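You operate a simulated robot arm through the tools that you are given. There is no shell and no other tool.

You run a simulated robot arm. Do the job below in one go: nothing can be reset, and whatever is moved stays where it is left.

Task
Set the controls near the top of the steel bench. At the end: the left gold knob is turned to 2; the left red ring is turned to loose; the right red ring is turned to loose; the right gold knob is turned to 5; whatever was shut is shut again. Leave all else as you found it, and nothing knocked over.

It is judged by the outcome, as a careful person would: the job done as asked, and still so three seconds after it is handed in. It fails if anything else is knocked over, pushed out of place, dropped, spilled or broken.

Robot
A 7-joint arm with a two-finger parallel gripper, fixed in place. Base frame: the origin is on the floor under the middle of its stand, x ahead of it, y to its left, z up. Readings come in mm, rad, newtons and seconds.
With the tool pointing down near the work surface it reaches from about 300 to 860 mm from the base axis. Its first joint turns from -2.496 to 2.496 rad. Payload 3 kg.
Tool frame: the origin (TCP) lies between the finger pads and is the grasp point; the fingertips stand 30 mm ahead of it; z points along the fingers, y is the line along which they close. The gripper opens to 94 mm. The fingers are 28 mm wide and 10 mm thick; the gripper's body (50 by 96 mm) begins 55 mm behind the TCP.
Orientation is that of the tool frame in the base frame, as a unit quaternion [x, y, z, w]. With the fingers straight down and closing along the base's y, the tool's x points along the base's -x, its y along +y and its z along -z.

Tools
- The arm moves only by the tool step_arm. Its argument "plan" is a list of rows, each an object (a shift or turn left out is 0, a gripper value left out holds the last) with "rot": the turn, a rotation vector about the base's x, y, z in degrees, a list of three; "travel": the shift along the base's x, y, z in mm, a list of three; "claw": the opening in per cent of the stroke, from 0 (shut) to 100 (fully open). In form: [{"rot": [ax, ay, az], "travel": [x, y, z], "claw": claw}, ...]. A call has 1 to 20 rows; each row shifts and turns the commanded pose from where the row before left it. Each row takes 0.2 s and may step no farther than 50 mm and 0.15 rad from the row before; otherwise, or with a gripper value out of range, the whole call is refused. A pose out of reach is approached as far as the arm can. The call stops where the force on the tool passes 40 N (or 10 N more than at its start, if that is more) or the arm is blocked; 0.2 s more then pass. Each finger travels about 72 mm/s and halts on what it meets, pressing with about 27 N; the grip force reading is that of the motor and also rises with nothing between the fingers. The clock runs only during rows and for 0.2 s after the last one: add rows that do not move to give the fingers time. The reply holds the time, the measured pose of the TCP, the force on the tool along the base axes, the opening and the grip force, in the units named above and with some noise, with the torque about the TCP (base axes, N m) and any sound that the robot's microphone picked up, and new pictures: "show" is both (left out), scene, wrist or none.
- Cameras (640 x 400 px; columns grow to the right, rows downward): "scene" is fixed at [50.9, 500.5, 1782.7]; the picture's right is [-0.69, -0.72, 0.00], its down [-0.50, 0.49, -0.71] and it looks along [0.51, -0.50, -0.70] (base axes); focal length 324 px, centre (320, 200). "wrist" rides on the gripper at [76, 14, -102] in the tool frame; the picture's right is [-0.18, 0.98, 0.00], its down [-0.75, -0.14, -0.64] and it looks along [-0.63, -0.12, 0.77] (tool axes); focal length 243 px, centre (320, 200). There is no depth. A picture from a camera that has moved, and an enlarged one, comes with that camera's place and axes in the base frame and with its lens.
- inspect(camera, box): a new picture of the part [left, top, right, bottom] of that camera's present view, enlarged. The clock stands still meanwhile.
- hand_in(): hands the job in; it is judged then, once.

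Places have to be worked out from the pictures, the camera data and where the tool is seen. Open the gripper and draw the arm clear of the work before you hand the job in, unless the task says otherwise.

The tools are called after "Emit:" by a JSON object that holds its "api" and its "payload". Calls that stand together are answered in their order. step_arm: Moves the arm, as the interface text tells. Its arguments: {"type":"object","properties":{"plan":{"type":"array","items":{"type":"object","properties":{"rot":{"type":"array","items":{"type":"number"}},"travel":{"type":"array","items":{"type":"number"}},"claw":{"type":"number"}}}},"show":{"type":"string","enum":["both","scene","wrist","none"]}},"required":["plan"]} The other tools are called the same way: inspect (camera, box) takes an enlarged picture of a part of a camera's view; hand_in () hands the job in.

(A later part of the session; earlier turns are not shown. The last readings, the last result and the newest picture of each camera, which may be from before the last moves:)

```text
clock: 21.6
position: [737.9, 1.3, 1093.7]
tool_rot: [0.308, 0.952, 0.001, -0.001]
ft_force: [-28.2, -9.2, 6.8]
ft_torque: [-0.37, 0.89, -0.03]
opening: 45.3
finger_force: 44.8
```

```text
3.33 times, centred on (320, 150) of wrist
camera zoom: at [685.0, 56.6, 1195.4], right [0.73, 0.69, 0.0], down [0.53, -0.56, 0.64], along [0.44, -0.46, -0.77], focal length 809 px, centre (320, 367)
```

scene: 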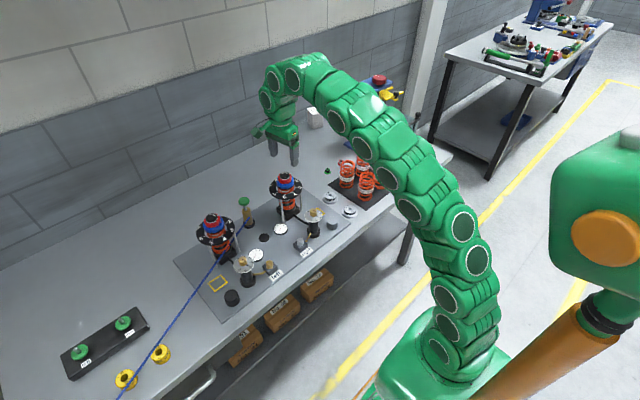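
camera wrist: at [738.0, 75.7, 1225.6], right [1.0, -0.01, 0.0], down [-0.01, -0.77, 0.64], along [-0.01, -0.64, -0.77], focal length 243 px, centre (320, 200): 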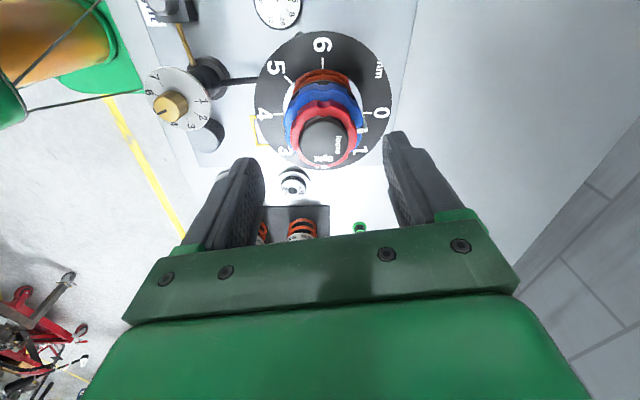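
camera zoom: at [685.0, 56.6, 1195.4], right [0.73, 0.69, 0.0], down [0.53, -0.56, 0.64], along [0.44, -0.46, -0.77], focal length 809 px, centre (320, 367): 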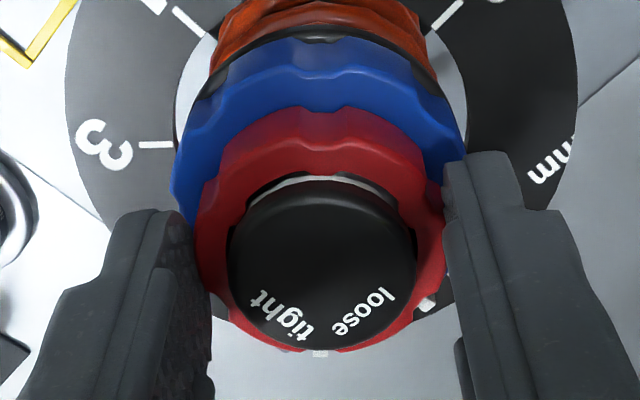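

The mark is now midway between "tight" and "loose". I'll relieve the -x force and turn on.

Emit:
{"api": "step_arm", "payload": {"plan": [{"travel": [-1.2, -0.4, 0]}, {"rot": [0, 0, 6]}, {"rot": [0, 0, 6]}, {"rot": [0, 0, 6]}, {"rot": [0, 0, 6]}, {}], "show": "none"}}

Emit:
{"api": "inspect", "payload": {"camera": "wrist", "box": [240, 90, 400, 210]}}

```text
clock: 23.0
position: [738.4, 0.3, 1093.5]
tool_rot: [0.103, 0.995, 0.001, 0.0]
ft_force: [-6.1, -13.2, 1.4]
ft_torque: [-0.47, 0.21, -0.04]
opening: 45.6
finger_force: 45.2
```

```text
3.33 times, centred on (320, 150) of wrist
camera zoom: at [666.5, 29.4, 1195.5], right [0.38, 0.92, 0.0], down [0.71, -0.29, 0.64], along [0.59, -0.24, -0.77], focal length 809 px, centre (320, 367)
```

zoom: 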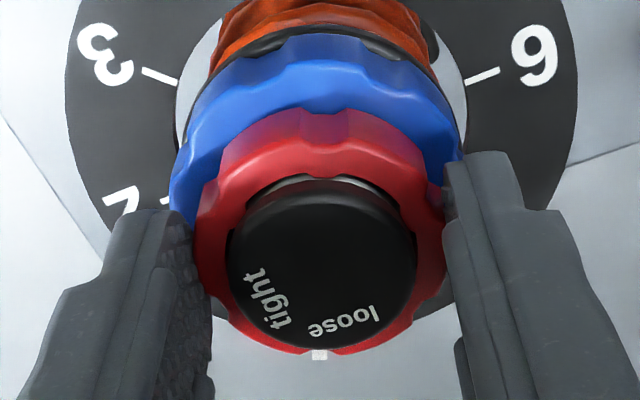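

68° turned with 22° to go until "loose" sits where "tight" was relative to the mark. Finishing the turn.

Emit:
{"api": "step_arm", "payload": {"plan": [{"travel": [-0.2, -0.5, 0], "rot": [0, 0, 6]}, {"rot": [0, 0, 6]}, {"rot": [0, 0, 6]}, {"rot": [0, 0, 4]}, {}, {}], "show": "none"}}

Emit:
{"api": "inspect", "payload": {"camera": "wrist", "box": [240, 90, 400, 210]}}

Emit:
{"api": "inspect", "payload": {"camera": "scene", "box": [260, 155, 310, 195]}}

```text
clock: 24.4
position: [736.6, -1.0, 1093.0]
tool_rot: [-0.087, 0.996, 0.001, 0.0]
ft_force: [16.2, -25.0, -6.5]
ft_torque: [-0.44, -0.98, -0.04]
opening: 45.4
finger_force: 45.5
```

```text
3.33 times, centred on (320, 150) of wrist
camera zoom: at [660.5, -0.1, 1195.7], right [0.01, 1.0, 0.0], down [0.77, -0.01, 0.64], along [0.64, -0.01, -0.77], focal length 809 px, centre (320, 367)
```

zoom: 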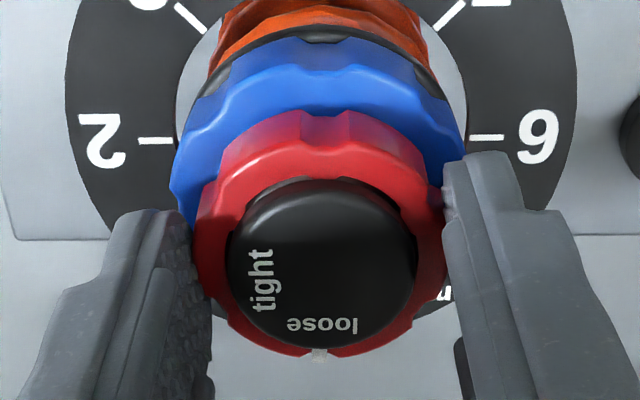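

```text
10.00 times, centred on (285, 175) of scene
camera zoom: at [50.9, 500.5, 1782.7], right [-0.69, -0.72, 0.0], down [-0.5, 0.49, -0.71], along [0.51, -0.5, -0.7], focal length 3244 px, centre (670, 450)
```

zoom: 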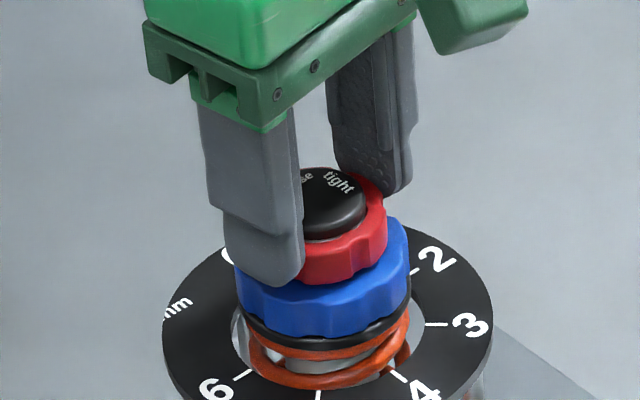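

The mark lines up with "loose". I'll relieve the residual force, open, rise straight up and check.

Emit:
{"api": "step_arm", "payload": {"plan": [{"travel": [0.6, -0.9, 0]}, {"claw": 55}, {"claw": 65}, {"claw": 70}, {"travel": [0, 0, 15]}, {"travel": [0, 0, 25]}, {"travel": [0, 0, 35]}, {}], "show": "wrist"}}

Emit:
{"api": "inspect", "payload": {"camera": "wrist", "box": [255, 65, 385, 165]}}

Emit:
{"api": "inspect", "payload": {"camera": "scene", "box": [260, 155, 310, 195]}}

```text
clock: 26.2
position: [738.1, -0.2, 1169.9]
tool_rot: [-0.087, 0.996, 0.0, 0.0]
ft_force: [0.8, -0.4, 0.2]
ft_torque: [-0.02, -0.04, 0.02]
opening: 65.7
finger_force: 0.1
camera wrist: at [659.9, 0.4, 1271.6], right [0.01, 1.0, 0.0], down [0.77, -0.01, 0.64], along [0.64, -0.01, -0.77], focal length 243 px, centre (320, 200)
```

wrist: 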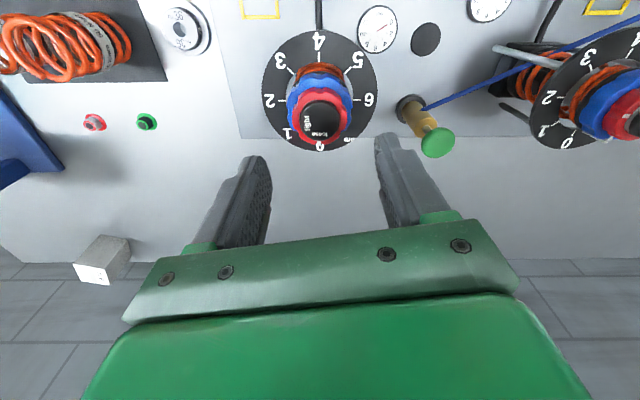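

```text
4.00 times, centred on (320, 115) of wrist
camera zoom: at [659.9, 0.4, 1271.6], right [0.01, 1.0, 0.0], down [0.77, -0.01, 0.64], along [0.64, -0.01, -0.77], focal length 970 px, centre (320, 540)
```

zoom: 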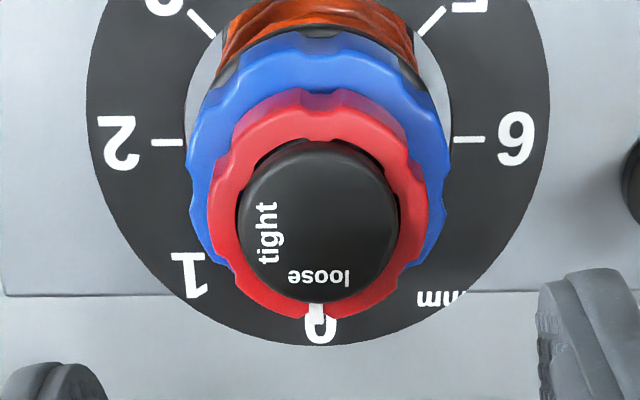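

```text
10.00 times, centred on (285, 175) of scene
camera zoom: at [50.9, 500.5, 1782.7], right [-0.69, -0.72, 0.0], down [-0.5, 0.49, -0.71], along [0.51, -0.5, -0.7], focal length 3244 px, centre (670, 450)
```

zoom: 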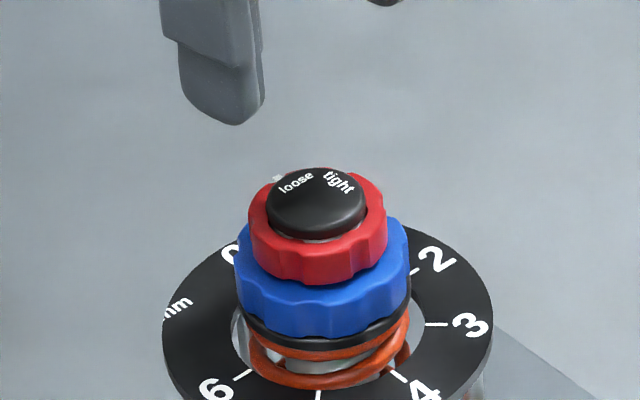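

The right ring's mark is right at "loose". I'll swing the wrist back to -80° here, which lets me confirm the blue ring's marker hasn't moved and sets up the left-side turns.

Emit:
{"api": "step_arm", "payload": {"plan": [{"rot": [0, 0, -7.5]}, {"rot": [0, 0, -7.5]}, {"rot": [0, 0, -7.5]}, {"rot": [0, 0, -7.5]}, {"rot": [0, 0, -7.5]}, {"rot": [0, 0, -7.5]}, {"rot": [0, 0, -7.5]}, {"rot": [0, 0, -7.5]}, {"rot": [0, 0, -7.5]}, {"rot": [0, 0, -7.5]}, {"rot": [0, 0, -7.5]}, {"rot": [0, 0, -7.5]}, {}], "show": "wrist"}}

Emit:
{"api": "inspect", "payload": {"camera": "wrist", "box": [255, 65, 385, 165]}}

```text
clock: 29.0
position: [738.3, 0.5, 1167.6]
tool_rot: [0.642, 0.766, 0.0, 0.001]
ft_force: [-0.7, 0.2, 0.4]
ft_torque: [0.01, -0.02, 0.02]
opening: 66.0
finger_force: 0.0
camera wrist: at [738.8, 77.1, 1270.4], right [1.0, -0.01, 0.0], down [-0.01, -0.77, 0.64], along [-0.01, -0.64, -0.77], focal length 243 px, centre (320, 200)
```

wrist: 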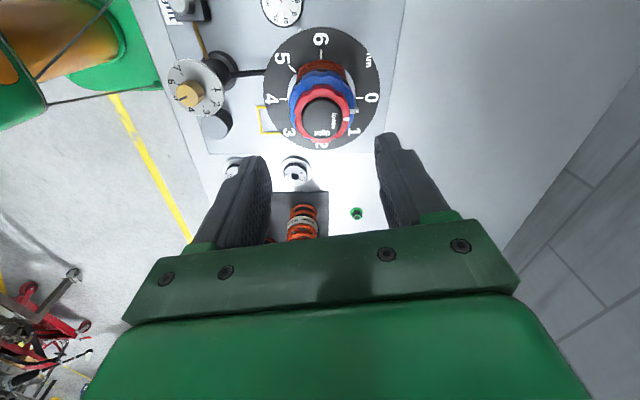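

```text
4.00 times, centred on (320, 115) of wrist
camera zoom: at [738.8, 77.1, 1270.4], right [1.0, -0.01, 0.0], down [-0.01, -0.77, 0.64], along [-0.01, -0.64, -0.77], focal length 970 px, centre (320, 540)
```

zoom: 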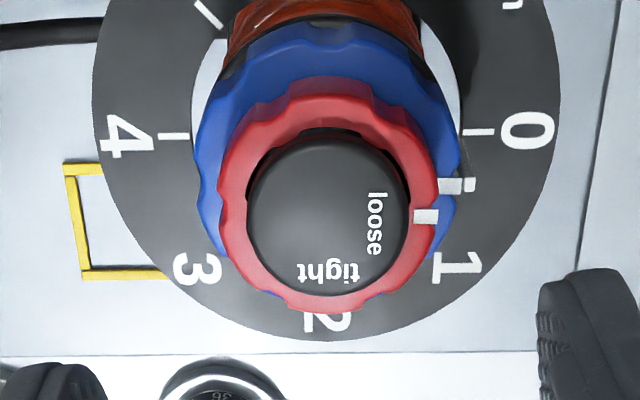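

The red mark is at "loose". The blue marker looks close to where it was between 0 and 1, so I'll zoom in for a more exact reading.

Emit:
{"api": "inspect", "payload": {"camera": "wrist", "box": [310, 80, 380, 150]}}

Emit:
{"api": "inspect", "payload": {"camera": "scene", "box": [274, 176, 298, 191]}}

```text
5.71 times, centred on (345, 115) of wrist
camera zoom: at [738.8, 77.1, 1270.4], right [1.0, -0.01, 0.0], down [-0.01, -0.77, 0.64], along [-0.01, -0.64, -0.77], focal length 1386 px, centre (177, 686)
```

zoom: 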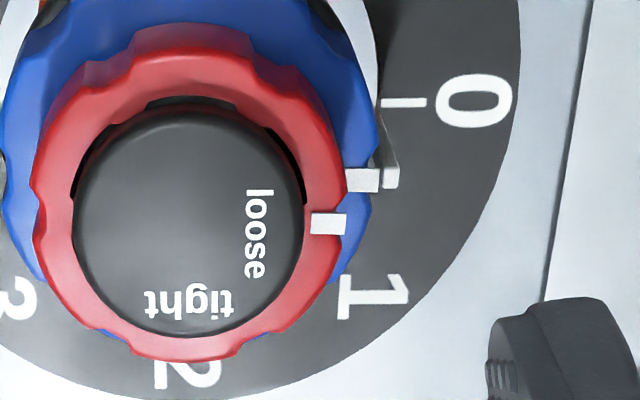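

```text
16.00 times, centred on (286, 184) of scene
camera zoom: at [50.9, 500.5, 1782.7], right [-0.69, -0.72, 0.0], down [-0.5, 0.49, -0.71], along [0.51, -0.5, -0.7], focal length 5190 px, centre (864, 464)
```

zoom: 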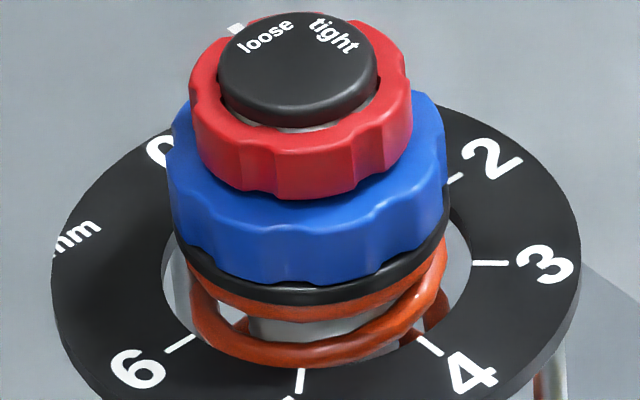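

The blue ring's marker agrees with its earlier position to within my reading error. Next I'll travel at safe height to above the left gold knob, bringing the yaw to about -60° ready for a +120° turn.

Emit:
{"api": "step_arm", "payload": {"plan": [{"travel": [-10, 30, 0]}, {"travel": [-20, 41, 0], "rot": [0, 0, 5]}, {"travel": [-20, 41, 0], "rot": [0, 0, 5]}, {"travel": [-22, 42, 0], "rot": [0, 0, 5]}, {"travel": [-22, 42, 0], "rot": [0, 0, 5]}, {"travel": [-22, 42, 0]}, {"travel": [-22, 41, -10]}, {"travel": [0, 0, -30]}, {"travel": [0, 0, -25]}, {}], "show": "both"}}

Emit:
{"api": "inspect", "payload": {"camera": "wrist", "box": [260, 55, 380, 155]}}

```text
clock: 31.2
position: [598.6, 277.7, 1104.3]
tool_rot: [0.5, 0.866, 0.001, 0.001]
ft_force: [0.6, 0.3, -0.7]
ft_torque: [0.04, 0.02, 0.02]
opening: 66.1
finger_force: 0.0
camera wrist: at [573.6, 351.4, 1205.5], right [0.94, 0.33, 0.0], down [0.25, -0.72, 0.64], along [0.21, -0.6, -0.77], focal length 243 px, centre (320, 200)
```

scene: 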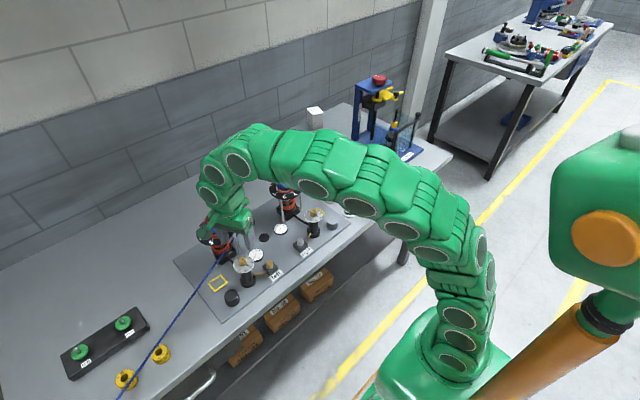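
wrist: 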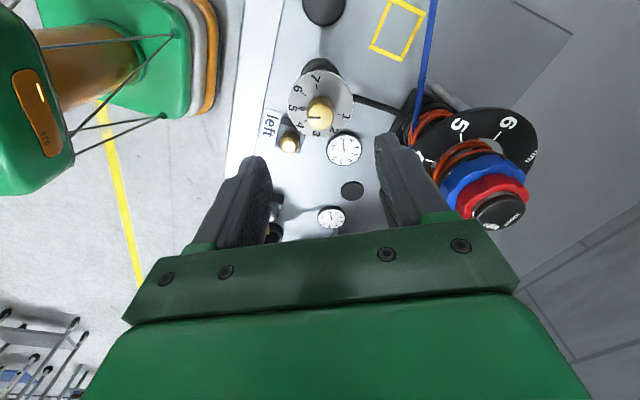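

```text
4.00 times, centred on (320, 105) of wrist
camera zoom: at [573.6, 351.4, 1205.5], right [0.94, 0.33, 0.0], down [0.25, -0.72, 0.64], along [0.21, -0.6, -0.77], focal length 970 px, centre (320, 580)
```

zoom: 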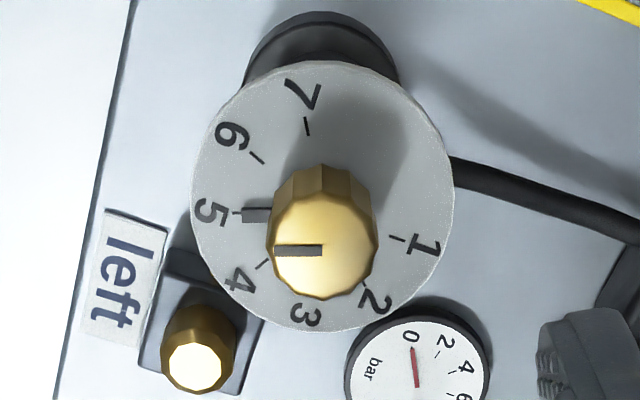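

The left pointer is exactly at 5, so it needs +120° to reach 2. The axis is about 1.7 mm toward +y of the tool, so I'll correct, narrow the fingers and lower to just above the knob.

Emit:
{"api": "step_arm", "payload": {"plan": [{"travel": [0, 1.7, -20], "claw": 55}, {"travel": [0, 0, -20]}, {"travel": [0, 0, -16]}, {}, {}], "show": "none"}}

Emit:
{"api": "inspect", "payload": {"camera": "wrist", "box": [250, 80, 390, 200]}}

Emit:
{"api": "inspect", "payload": {"camera": "scene", "box": [200, 220, 280, 290]}}

```text
clock: 32.4
position: [600.2, 280.8, 1046.1]
tool_rot: [0.5, 0.866, 0.001, 0.0]
ft_force: [0.0, -0.2, -0.3]
ft_torque: [0.03, -0.02, -0.02]
opening: 51.5
finger_force: 0.1
```

```text
3.33 times, centred on (320, 140) of wrist
camera zoom: at [574.0, 352.9, 1148.8], right [0.94, 0.33, 0.0], down [0.25, -0.72, 0.64], along [0.21, -0.6, -0.77], focal length 809 px, centre (320, 400)
```

zoom: 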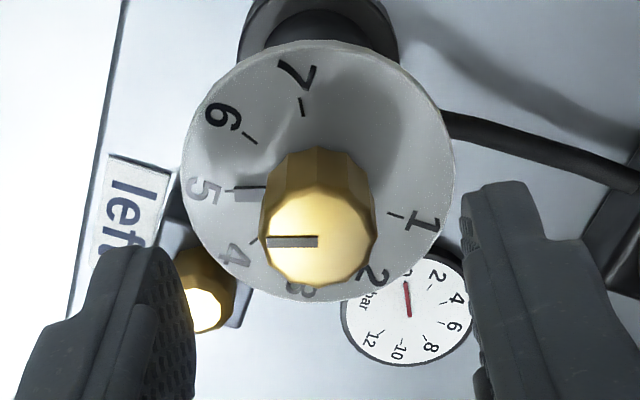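

```text
5.71 times, centred on (240, 255) of scene
camera zoom: at [50.9, 500.5, 1782.7], right [-0.69, -0.72, 0.0], down [-0.5, 0.49, -0.71], along [0.51, -0.5, -0.7], focal length 1854 px, centre (777, -114)
```

zoom: 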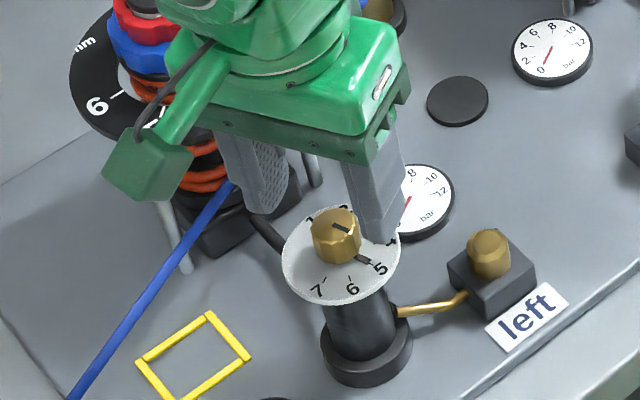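

The offset is about (-0.6, +1.0) mm. I'll correct, lower to grip height and close gently.

Emit:
{"api": "step_arm", "payload": {"plan": [{"travel": [-0.6, 1.0, -10]}, {"travel": [0, 0, -10]}, {"travel": [0, 0, -5.5]}, {}, {"claw": 35}, {"claw": 27}, {"claw": 23}, {"claw": 20}, {}, {}], "show": "none"}}

Emit:
{"api": "inspect", "payload": {"camera": "wrist", "box": [250, 80, 390, 200]}}

Emit:
{"api": "inspect", "payload": {"camera": "scene", "box": [215, 235, 275, 285]}}

```text
clock: 34.6
position: [599.3, 282.6, 1021.6]
tool_rot: [0.501, 0.866, 0.001, 0.001]
ft_force: [-10.2, -6.6, 0.6]
ft_torque: [-0.22, 0.29, -0.02]
opening: 25.6
finger_force: 6.3
```

```text
3.33 times, centred on (320, 140) of wrist
camera zoom: at [573.7, 354.6, 1123.7], right [0.94, 0.33, 0.0], down [0.25, -0.72, 0.64], along [0.21, -0.6, -0.77], focal length 809 px, centre (320, 400)
```

zoom: 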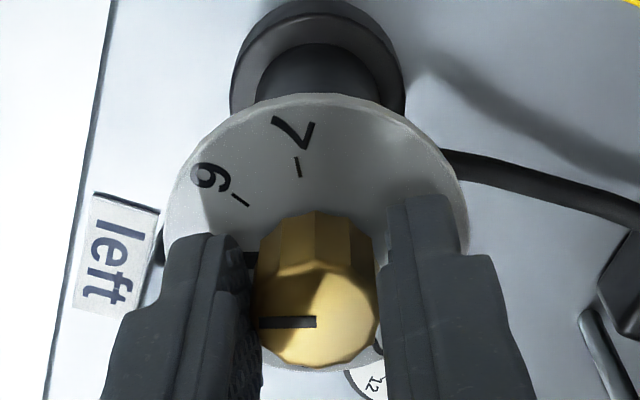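

```text
8.00 times, centred on (245, 260) of scene
camera zoom: at [50.9, 500.5, 1782.7], right [-0.69, -0.72, 0.0], down [-0.5, 0.49, -0.71], along [0.51, -0.5, -0.7], focal length 2595 px, centre (920, -280)
```

zoom: 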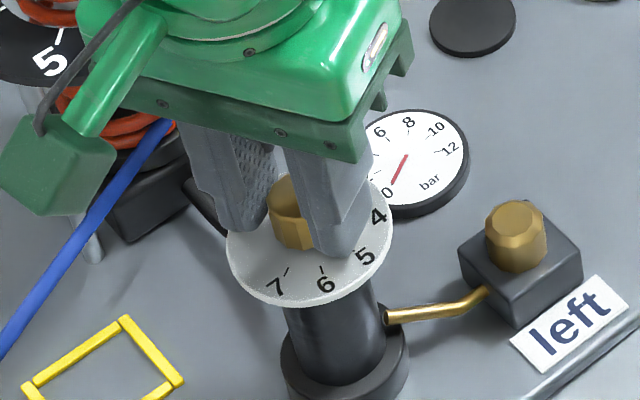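

The -y-side finger touches first (force toward -x,-y). I'll shift the tool about 0.8 mm that way and firm up the grip.

Emit:
{"api": "step_arm", "payload": {"plan": [{"travel": [-0.7, -0.4, 0]}, {"claw": 10}, {"claw": 0}, {}, {}], "show": "none"}}

```text
clock: 35.8
position: [599.1, 281.5, 1020.7]
tool_rot: [0.5, 0.866, 0.001, 0.0]
ft_force: [-3.1, 2.6, -2.6]
ft_torque: [0.06, 0.56, -0.02]
opening: 23.6
finger_force: 45.4
```

The grip is firm with almost no side load. I'll turn counter-clockwise, 30° first.

Emit:
{"api": "step_arm", "payload": {"plan": [{"rot": [0, 0, 6]}, {"rot": [0, 0, 6]}, {"rot": [0, 0, 6]}, {"rot": [0, 0, 6]}, {"rot": [0, 0, 6]}, {}], "show": "none"}}

Emit:
{"api": "inspect", "payload": {"camera": "wrist", "box": [250, 80, 390, 200]}}

```text
clock: 37.2
position: [598.9, 280.7, 1020.3]
tool_rot: [0.259, 0.966, 0.0, 0.0]
ft_force: [-18.0, -6.7, -16.7]
ft_torque: [-0.43, 0.84, 0.02]
opening: 23.3
finger_force: 45.7
```

```text
3.33 times, centred on (320, 140) of wrist
camera zoom: at [539.4, 330.6, 1123.9], right [0.65, 0.76, 0.0], down [0.58, -0.5, 0.64], along [0.49, -0.42, -0.77], focal length 809 px, centre (320, 400)
```

zoom: 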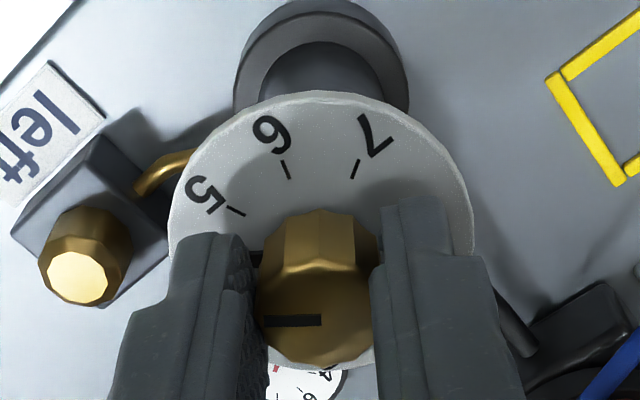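

The knob is following cleanly. I'll continue another 36° with a small force-relief shift.

Emit:
{"api": "step_arm", "payload": {"plan": [{"travel": [-0.8, -0.3, -0.5]}, {"rot": [0, 0, 6]}, {"rot": [0, 0, 6]}, {"rot": [0, 0, 6]}, {"rot": [0, 0, 6]}, {"rot": [0, 0, 6]}, {"rot": [0, 0, 6]}, {}], "show": "none"}}

Emit:
{"api": "inspect", "payload": {"camera": "wrist", "box": [250, 80, 390, 200]}}

```text
clock: 39.0
position: [598.1, 279.1, 1021.1]
tool_rot: [-0.053, 0.999, 0.001, 0.0]
ft_force: [-11.2, -17.6, 9.8]
ft_torque: [-0.83, 0.86, -0.07]
opening: 23.6
finger_force: 45.2
```

```text
3.33 times, centred on (320, 140) of wrist
camera zoom: at [520.8, 285.3, 1123.8], right [0.08, 1.0, 0.0], down [0.76, -0.06, 0.64], along [0.64, -0.05, -0.77], focal length 809 px, centre (320, 400)
```

zoom: 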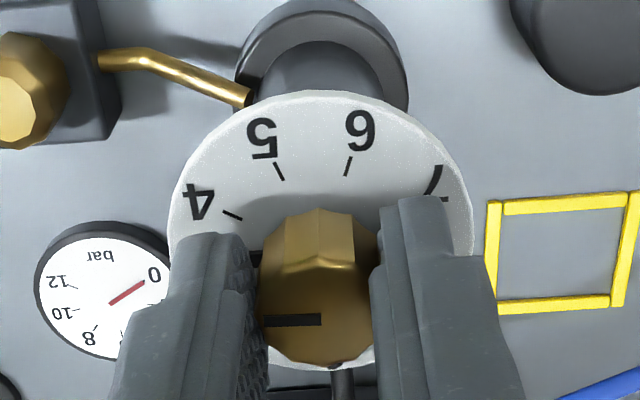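

Yaw is now +6°, so 66° is done. I'll apply another relief shift and 36° more.

Emit:
{"api": "step_arm", "payload": {"plan": [{"travel": [-0.5, -0.8, 0.3]}, {"rot": [0, 0, 6]}, {"rot": [0, 0, 6]}, {"rot": [0, 0, 6]}, {"rot": [0, 0, 6]}, {"rot": [0, 0, 6]}, {"rot": [0, 0, 6]}, {}], "show": "none"}}

Emit:
{"api": "inspect", "payload": {"camera": "wrist", "box": [250, 80, 390, 200]}}

```text
clock: 40.8
position: [597.6, 279.2, 1021.3]
tool_rot: [-0.358, 0.934, 0.0, 0.0]
ft_force: [19.9, -27.6, -8.2]
ft_torque: [-0.87, -0.87, -0.04]
opening: 23.3
finger_force: 45.4
```

```text
3.33 times, centred on (320, 140) of wrist
camera zoom: at [532.3, 237.9, 1123.9], right [-0.52, 0.85, 0.0], down [0.65, 0.4, 0.64], along [0.55, 0.34, -0.77], focal length 809 px, centre (320, 400)
```

zoom: 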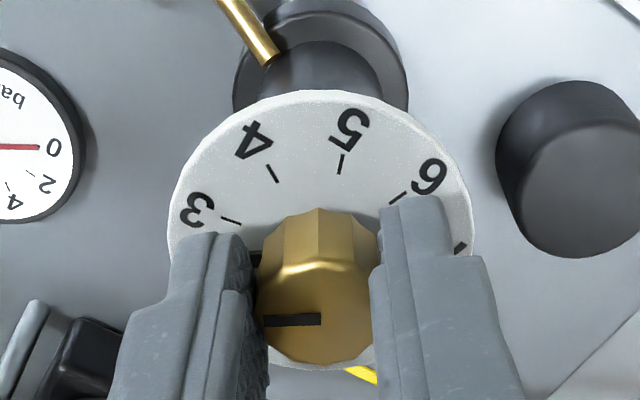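

102° done with 18° left. I'll relieve the side load and finish.

Emit:
{"api": "step_arm", "payload": {"plan": [{"travel": [0.8, -1.1, -0.3]}, {"rot": [0, 0, 6]}, {"rot": [0, 0, 6]}, {"rot": [0, 0, 6]}, {}, {}], "show": "none"}}

Emit:
{"api": "inspect", "payload": {"camera": "wrist", "box": [250, 80, 390, 200]}}

```text
clock: 42.2
position: [599.7, 279.5, 1021.4]
tool_rot: [-0.501, 0.866, 0.0, 0.0]
ft_force: [18.4, -18.6, 15.4]
ft_torque: [-0.85, -0.71, -0.06]
opening: 23.5
finger_force: 45.6
```

```text
3.33 times, centred on (320, 140) of wrist
camera zoom: at [548.4, 219.0, 1123.8], right [-0.76, 0.65, 0.0], down [0.5, 0.58, 0.64], along [0.42, 0.49, -0.77], focal length 809 px, centre (320, 400)
```

zoom: 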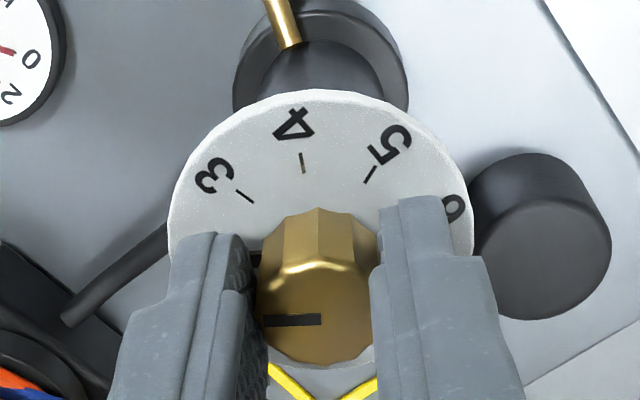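

The full 120° is turned. I'll relieve the load, open, and lift straight up to check the pointer.

Emit:
{"api": "step_arm", "payload": {"plan": [{"travel": [0.6, -0.6, 0.4]}, {"claw": 35}, {"claw": 50}, {}, {"travel": [0, 0, 20]}, {"travel": [0, 0, 30]}, {"travel": [0, 0, 30]}, {}], "show": "wrist"}}

Emit:
{"api": "inspect", "payload": {"camera": "wrist", "box": [260, 55, 380, 155]}}

Emit:
{"api": "inspect", "payload": {"camera": "scene", "box": [215, 235, 275, 285]}}

```text
clock: 44.0
position: [600.7, 279.3, 1100.4]
tool_rot: [-0.5, 0.866, 0.0, 0.0]
ft_force: [0.2, 0.0, 0.4]
ft_torque: [0.0, 0.01, -0.01]
opening: 47.1
finger_force: 0.1
camera wrist: at [550.0, 219.1, 1203.8], right [-0.76, 0.65, 0.0], down [0.5, 0.58, 0.64], along [0.42, 0.49, -0.77], focal length 243 px, centre (320, 200)
```

wrist: 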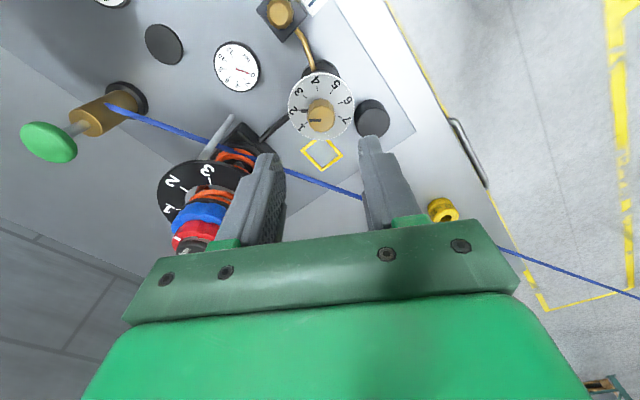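

```text
4.00 times, centred on (320, 105) of wrist
camera zoom: at [550.0, 219.1, 1203.8], right [-0.76, 0.65, 0.0], down [0.5, 0.58, 0.64], along [0.42, 0.49, -0.77], focal length 970 px, centre (320, 580)
```

zoom: 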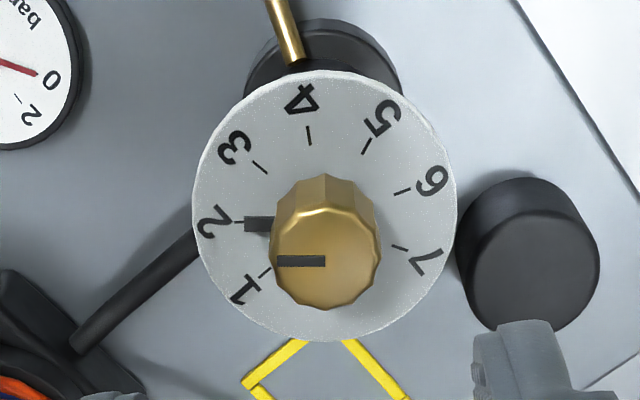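

```text
8.00 times, centred on (245, 260) of scene
camera zoom: at [50.9, 500.5, 1782.7], right [-0.69, -0.72, 0.0], down [-0.5, 0.49, -0.71], along [0.51, -0.5, -0.7], focal length 2595 px, centre (920, -280)
```

zoom: 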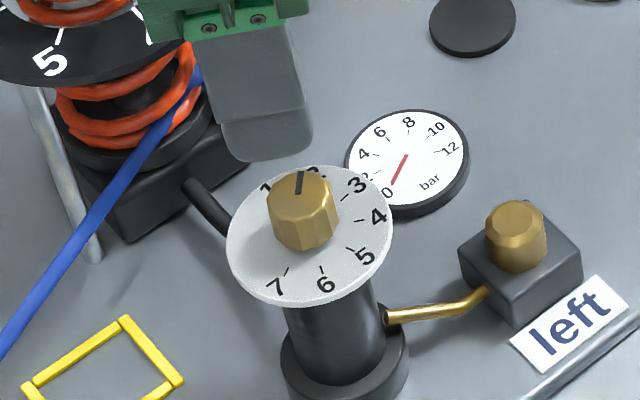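

The left pointer sits on the 2 tick. Now I'll rise, swing the wrist back to about -80° and move over the left strut.

Emit:
{"api": "step_arm", "payload": {"plan": [{"travel": [0, 0, 35], "claw": 80}, {"travel": [0, 0, 35], "rot": [0, 0, -7]}, {"rot": [0, 0, -8]}, {"rot": [0, 0, -8]}, {"rot": [0, 0, -8]}, {"rot": [0, 0, -8]}, {"rot": [0, 0, -8]}, {"rot": [0, 0, -8]}, {"rot": [0, 0, -8]}, {"rot": [0, 0, -8], "travel": [10, 0, 0]}, {"rot": [0, 0, -8], "travel": [15, 0, 0]}, {"rot": [0, 0, -8], "travel": [15, 0, 0]}, {"rot": [0, 0, -8], "travel": [15, 0, 0]}, {"rot": [0, 0, -8], "travel": [15, 0, 0]}, {"rot": [0, 0, -8], "travel": [15, 0, 0]}, {"rot": [0, 0, -8], "travel": [15, 0, 0]}, {"rot": [0, 0, -8], "travel": [15, 0, 0]}, {"rot": [0, 0, -8], "travel": [15, 0, 0]}, {"rot": [0, 0, -5], "travel": [9, 0, 0]}, {}], "show": "both"}}

Emit:
{"api": "inspect", "payload": {"camera": "wrist", "box": [255, 65, 385, 165]}}

```text
clock: 48.2
position: [739.3, 276.6, 1172.2]
tool_rot: [0.644, 0.765, 0.001, 0.001]
ft_force: [0.8, -0.2, 0.1]
ft_torque: [0.02, -0.02, -0.06]
opening: 75.3
finger_force: 0.1
camera wrist: at [738.8, 353.9, 1273.3], right [1.0, -0.01, 0.0], down [-0.01, -0.77, 0.64], along [-0.01, -0.64, -0.77], focal length 243 px, centre (320, 200)
```

scene: 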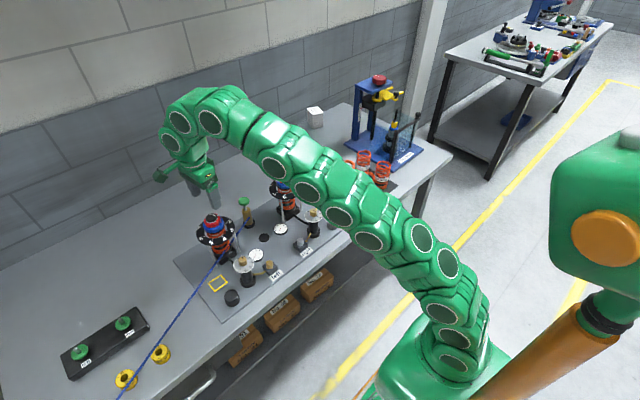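
wrist: 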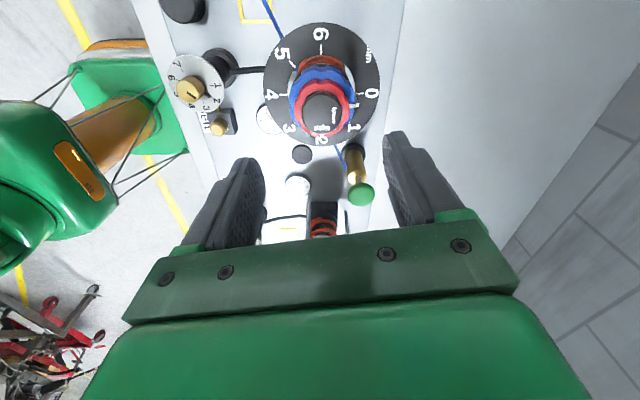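

```text
4.00 times, centred on (320, 115) of wrist
camera zoom: at [738.8, 353.9, 1273.3], right [1.0, -0.01, 0.0], down [-0.01, -0.77, 0.64], along [-0.01, -0.64, -0.77], focal length 970 px, centre (320, 540)
```

zoom: 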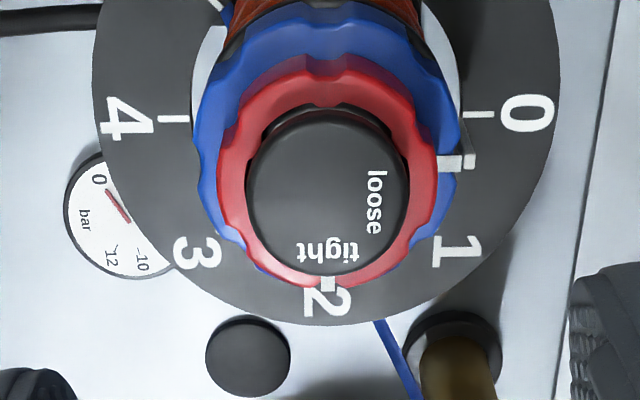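

The left mark is at "tight", as expected. I'll take a sharp reference image of the blue marker now, so I can compare after the turn.

Emit:
{"api": "inspect", "payload": {"camera": "wrist", "box": [310, 80, 380, 150]}}

Emit:
{"api": "inspect", "payload": {"camera": "scene", "box": [204, 216, 232, 238]}}

Emit:
{"api": "inspect", "payload": {"camera": "scene", "box": [274, 176, 298, 191]}}

```text
5.71 times, centred on (345, 115) of wrist
camera zoom: at [738.8, 353.9, 1273.3], right [1.0, -0.01, 0.0], down [-0.01, -0.77, 0.64], along [-0.01, -0.64, -0.77], focal length 1386 px, centre (177, 686)
```

zoom: 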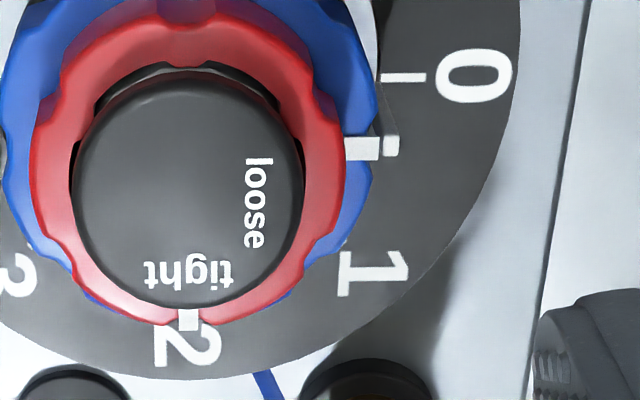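

```text
16.00 times, centred on (218, 227) of scene
camera zoom: at [50.9, 500.5, 1782.7], right [-0.69, -0.72, 0.0], down [-0.5, 0.49, -0.71], along [0.51, -0.5, -0.7], focal length 5190 px, centre (1952, -232)
```

zoom: 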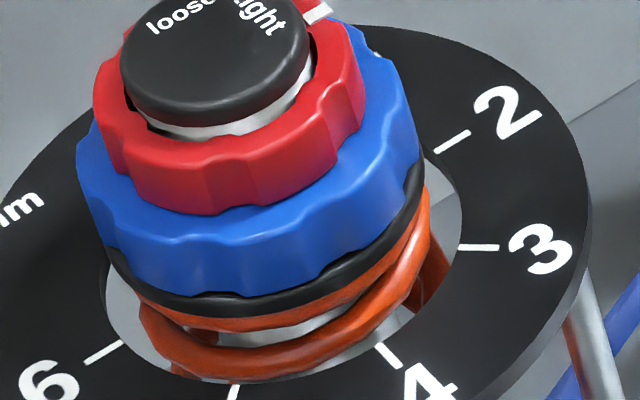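

```text
16.00 times, centred on (286, 184) of scene
camera zoom: at [50.9, 500.5, 1782.7], right [-0.69, -0.72, 0.0], down [-0.5, 0.49, -0.71], along [0.51, -0.5, -0.7], focal length 5190 px, centre (864, 464)
```

zoom: 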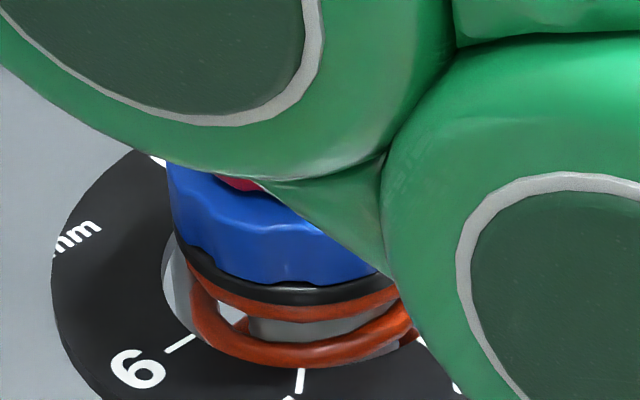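

Left strut's axis appears about 1.3 mm in +x and 4–5 mm in +y of the tool. I'll shift most of that and lower partway to re-measure.

Emit:
{"api": "step_arm", "payload": {"plan": [{"travel": [0.8, 3.2, -25]}, {"travel": [0, 0, -22]}, {"travel": [0, 0, -17]}, {}, {}], "show": "none"}}

Emit:
{"api": "inspect", "payload": {"camera": "wrist", "box": [240, 80, 400, 200]}}

Emit:
{"api": "inspect", "payload": {"camera": "scene", "box": [190, 190, 250, 240]}}

```text
clock: 49.4
position: [739.4, 281.4, 1106.9]
tool_rot: [0.642, 0.766, 0.001, 0.001]
ft_force: [-0.2, -0.3, -0.2]
ft_torque: [0.0, -0.04, 0.03]
opening: 75.1
finger_force: 0.2
```

```text
3.33 times, centred on (320, 140) of wrist
camera zoom: at [740.4, 357.4, 1209.1], right [1.0, -0.01, 0.0], down [-0.01, -0.77, 0.64], along [-0.01, -0.64, -0.77], focal length 809 px, centre (320, 400)
```

zoom: 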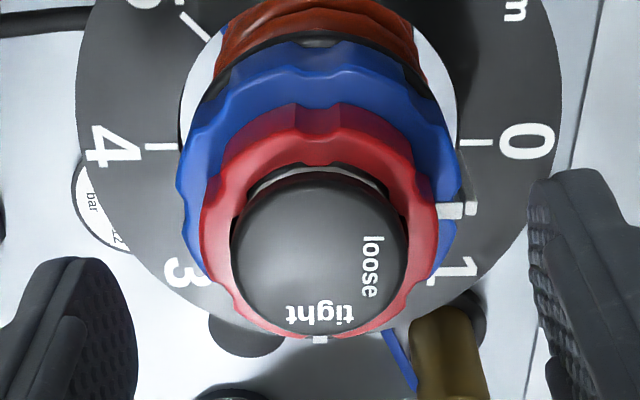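

```text
8.00 times, centred on (220, 215) of scene
camera zoom: at [50.9, 500.5, 1782.7], right [-0.69, -0.72, 0.0], down [-0.5, 0.49, -0.71], along [0.51, -0.5, -0.7], focal length 2595 px, centre (1120, 80)
```

zoom: 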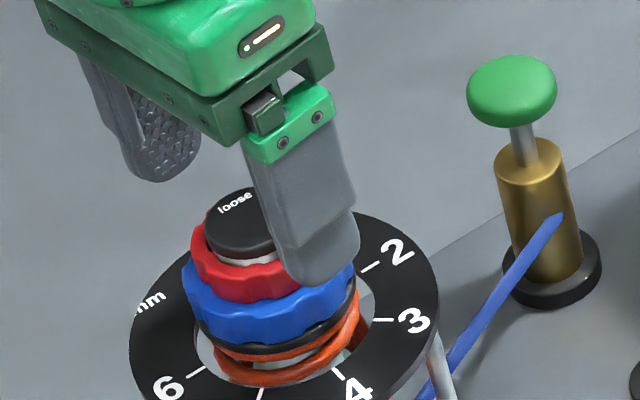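

Relative to the tool axis, the cap is now centred as well as the right one was during its turn. I'll lower to the same grip height as before (about z 1092.5) and close gently on the red ring.

Emit:
{"api": "step_arm", "payload": {"plan": [{"travel": [0, 0.2, -6]}, {"travel": [0, 0, -5], "claw": 70}, {"travel": [0, 0, -3.7], "claw": 62}, {"claw": 58}, {"claw": 53}, {"claw": 49}, {"claw": 45}, {}, {}], "show": "none"}}

Emit:
{"api": "inspect", "payload": {"camera": "wrist", "box": [240, 90, 400, 210]}}

Emit:
{"api": "inspect", "payload": {"camera": "scene", "box": [195, 205, 245, 245]}}

```text
clock: 51.4
position: [738.8, 282.4, 1091.6]
tool_rot: [0.643, 0.766, 0.0, 0.0]
ft_force: [4.3, 1.7, -0.9]
ft_torque: [0.03, -0.16, 0.04]
opening: 45.7
finger_force: 45.2
```

```text
3.33 times, centred on (320, 150) of wrist
camera zoom: at [739.9, 358.8, 1195.0], right [1.0, -0.01, 0.0], down [-0.01, -0.77, 0.64], along [-0.01, -0.64, -0.77], focal length 809 px, centre (320, 367)
```

zoom: 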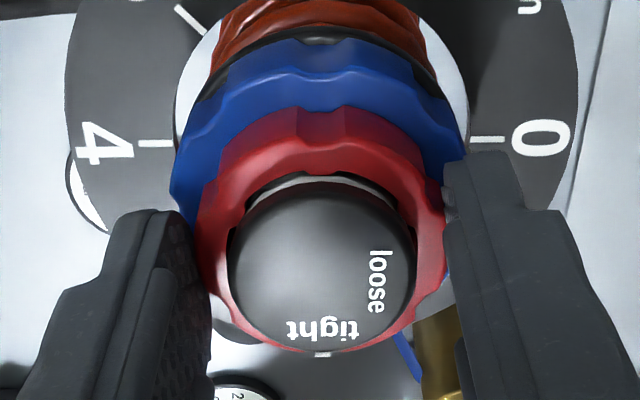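

```text
10.00 times, centred on (220, 225) of scene
camera zoom: at [50.9, 500.5, 1782.7], right [-0.69, -0.72, 0.0], down [-0.5, 0.49, -0.71], along [0.51, -0.5, -0.7], focal length 3244 px, centre (1320, -50)
```

zoom: 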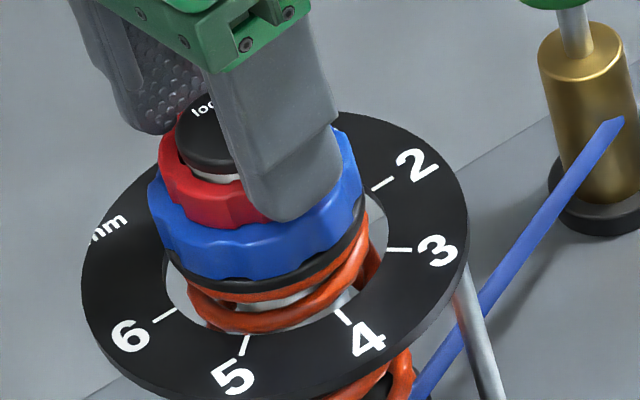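

Gripped at 45.7 mm on the red ring with low side forces. I'll begin the counter-clockwise turn.

Emit:
{"api": "step_arm", "payload": {"plan": [{"rot": [0, 0, 5]}, {"rot": [0, 0, 5]}, {"rot": [0, 0, 6]}, {"rot": [0, 0, 6]}, {}], "show": "none"}}

Emit:
{"api": "inspect", "payload": {"camera": "wrist", "box": [240, 90, 400, 210]}}

Emit:
{"api": "inspect", "payload": {"camera": "scene", "box": [204, 216, 232, 238]}}

```text
clock: 52.6
position: [738.3, 282.1, 1092.4]
tool_rot: [0.483, 0.875, 0.002, 0.0]
ft_force: [8.9, 4.2, 1.6]
ft_torque: [0.01, -0.27, 0.01]
opening: 45.5
finger_force: 44.5
```

```text
3.33 times, centred on (320, 150) of wrist
camera zoom: at [710.0, 353.1, 1194.8], right [0.93, 0.37, 0.0], down [0.28, -0.71, 0.64], along [0.24, -0.6, -0.77], focal length 809 px, centre (320, 367)
```

zoom: 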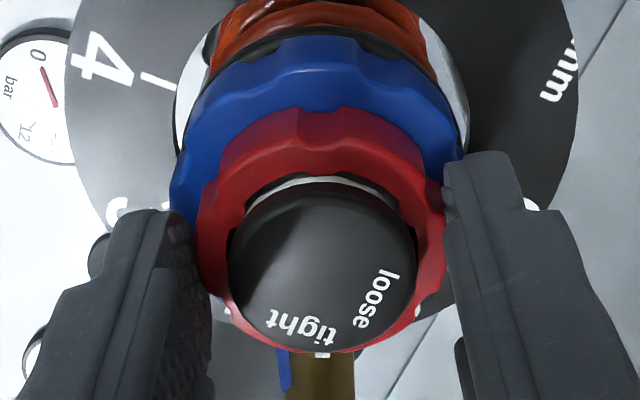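

```text
16.00 times, centred on (218, 227) of scene
camera zoom: at [50.9, 500.5, 1782.7], right [-0.69, -0.72, 0.0], down [-0.5, 0.49, -0.71], along [0.51, -0.5, -0.7], focal length 5190 px, centre (1952, -232)
```

zoom: 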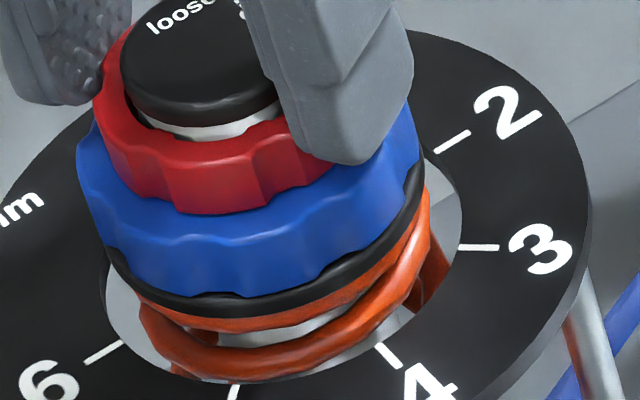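

Going smoothly, with the blue ring still. Next 36°.

Emit:
{"api": "step_arm", "payload": {"plan": [{"rot": [0, 0, 6], "travel": [0.2, 0.1, 0]}, {"rot": [0, 0, 6]}, {"rot": [0, 0, 6]}, {"rot": [0, 0, 6]}, {"rot": [0, 0, 6]}, {"rot": [0, 0, 6]}, {}], "show": "none"}}

Emit:
{"api": "inspect", "payload": {"camera": "wrist", "box": [240, 90, 400, 210]}}

Emit:
{"api": "inspect", "payload": {"camera": "scene", "box": [204, 216, 232, 238]}}

```text
clock: 54.3
position: [737.5, 281.5, 1092.2]
tool_rot: [0.19, 0.982, -0.001, -0.002]
ft_force: [-5.6, -2.0, 3.8]
ft_torque: [-0.26, 0.35, -0.01]
opening: 45.4
finger_force: 45.1
stopped in row 7: the force on the tool passed its limit at 40 N (the readings are from after the stop); the commanded pose is now the measured one
```

```text
3.33 times, centred on (320, 150) of wrist
camera zoom: at [673.3, 321.7, 1194.8], right [0.54, 0.84, 0.0], down [0.65, -0.41, 0.64], along [0.54, -0.34, -0.77], focal length 809 px, centre (320, 367)
```

zoom: 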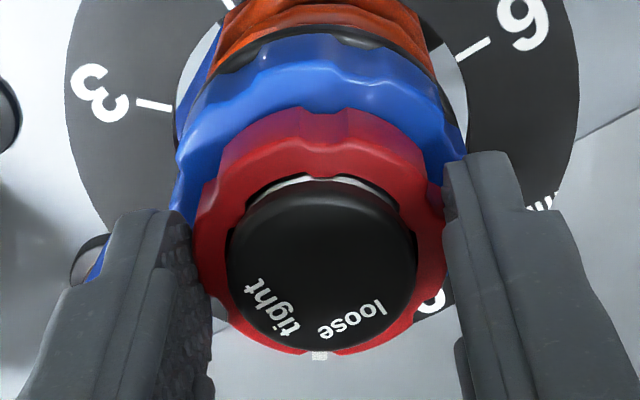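

```text
16.00 times, centred on (218, 227) of scene
camera zoom: at [50.9, 500.5, 1782.7], right [-0.69, -0.72, 0.0], down [-0.5, 0.49, -0.71], along [0.51, -0.5, -0.7], focal length 5190 px, centre (1952, -232)
```

zoom: 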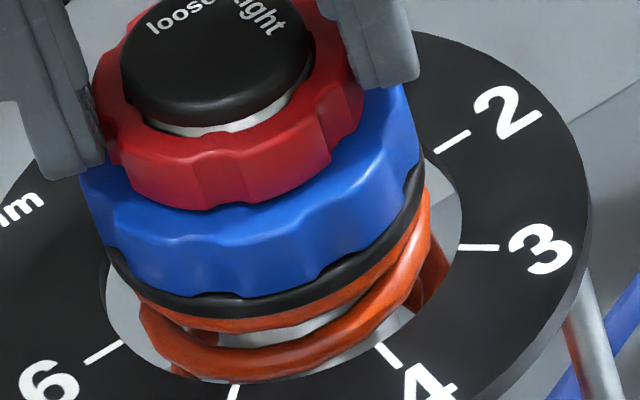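

The force limit tripped at 58°, and the load has since relaxed to about 7 N. I'll continue in smaller pieces with a gentle centring drift.

Emit:
{"api": "step_arm", "payload": {"plan": [{"rot": [0, 0, 4], "travel": [-0.2, -0.2, 0]}, {"rot": [0, 0, 4], "travel": [-0.1, -0.2, 0]}, {"rot": [0, 0, 4], "travel": [0, -0.2, 0]}, {}], "show": "none"}}

Emit:
{"api": "inspect", "payload": {"camera": "wrist", "box": [240, 90, 400, 210]}}

```text
clock: 55.3
position: [739.0, 280.8, 1091.7]
tool_rot: [0.086, 0.996, 0.0, -0.002]
ft_force: [-11.0, -6.2, 7.1]
ft_torque: [-0.21, 0.51, -0.01]
opening: 45.5
finger_force: 44.8
```

```text
3.33 times, centred on (320, 150) of wrist
camera zoom: at [666.0, 306.9, 1194.7], right [0.35, 0.94, 0.0], down [0.72, -0.27, 0.64], along [0.6, -0.22, -0.77], focal length 809 px, centre (320, 367)
```

zoom: 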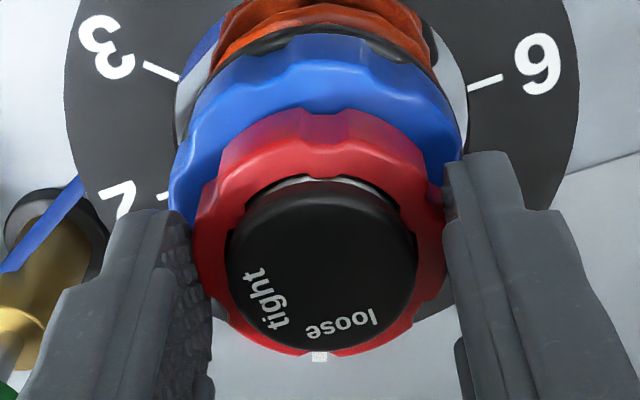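

Now at 70°. The final 20°, in small steps.

Emit:
{"api": "step_arm", "payload": {"plan": [{"rot": [0, 0, 4], "travel": [-0.4, -0.4, 0]}, {"rot": [0, 0, 4], "travel": [0, -0.2, 0]}, {"rot": [0, 0, 4], "travel": [0, -0.2, 0]}, {"rot": [0, 0, 4], "travel": [0, -0.2, 0]}, {"rot": [0, 0, 4]}, {}], "show": "none"}}

Emit:
{"api": "inspect", "payload": {"camera": "wrist", "box": [240, 90, 400, 210]}}

Emit:
{"api": "inspect", "payload": {"camera": "scene", "box": [204, 216, 232, 238]}}

```text
clock: 56.7
position: [738.8, 279.7, 1092.6]
tool_rot: [-0.089, 0.996, 0.0, -0.001]
ft_force: [28.4, 14.4, -0.1]
ft_torque: [0.44, -1.13, 0.05]
opening: 45.0
finger_force: 44.6
```

```text
3.33 times, centred on (320, 150) of wrist
camera zoom: at [660.6, 279.8, 1194.8], right [0.01, 1.0, 0.0], down [0.77, -0.01, 0.64], along [0.64, -0.01, -0.77], focal length 809 px, centre (320, 367)
```

zoom: 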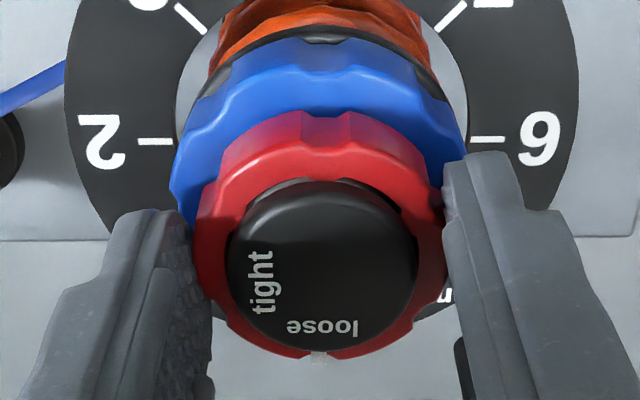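

```text
16.00 times, centred on (218, 227) of scene
camera zoom: at [50.9, 500.5, 1782.7], right [-0.69, -0.72, 0.0], down [-0.5, 0.49, -0.71], along [0.51, -0.5, -0.7], focal length 5190 px, centre (1952, -232)
```

zoom: 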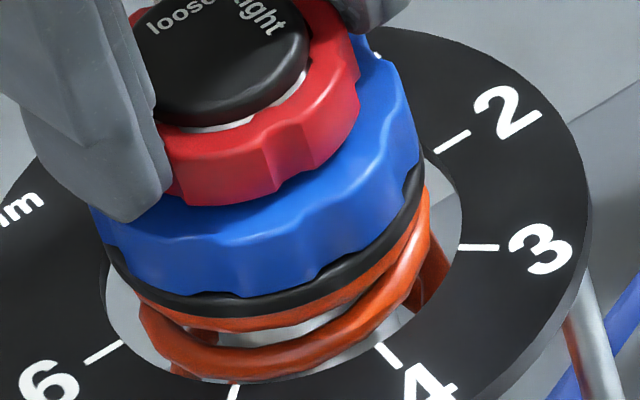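

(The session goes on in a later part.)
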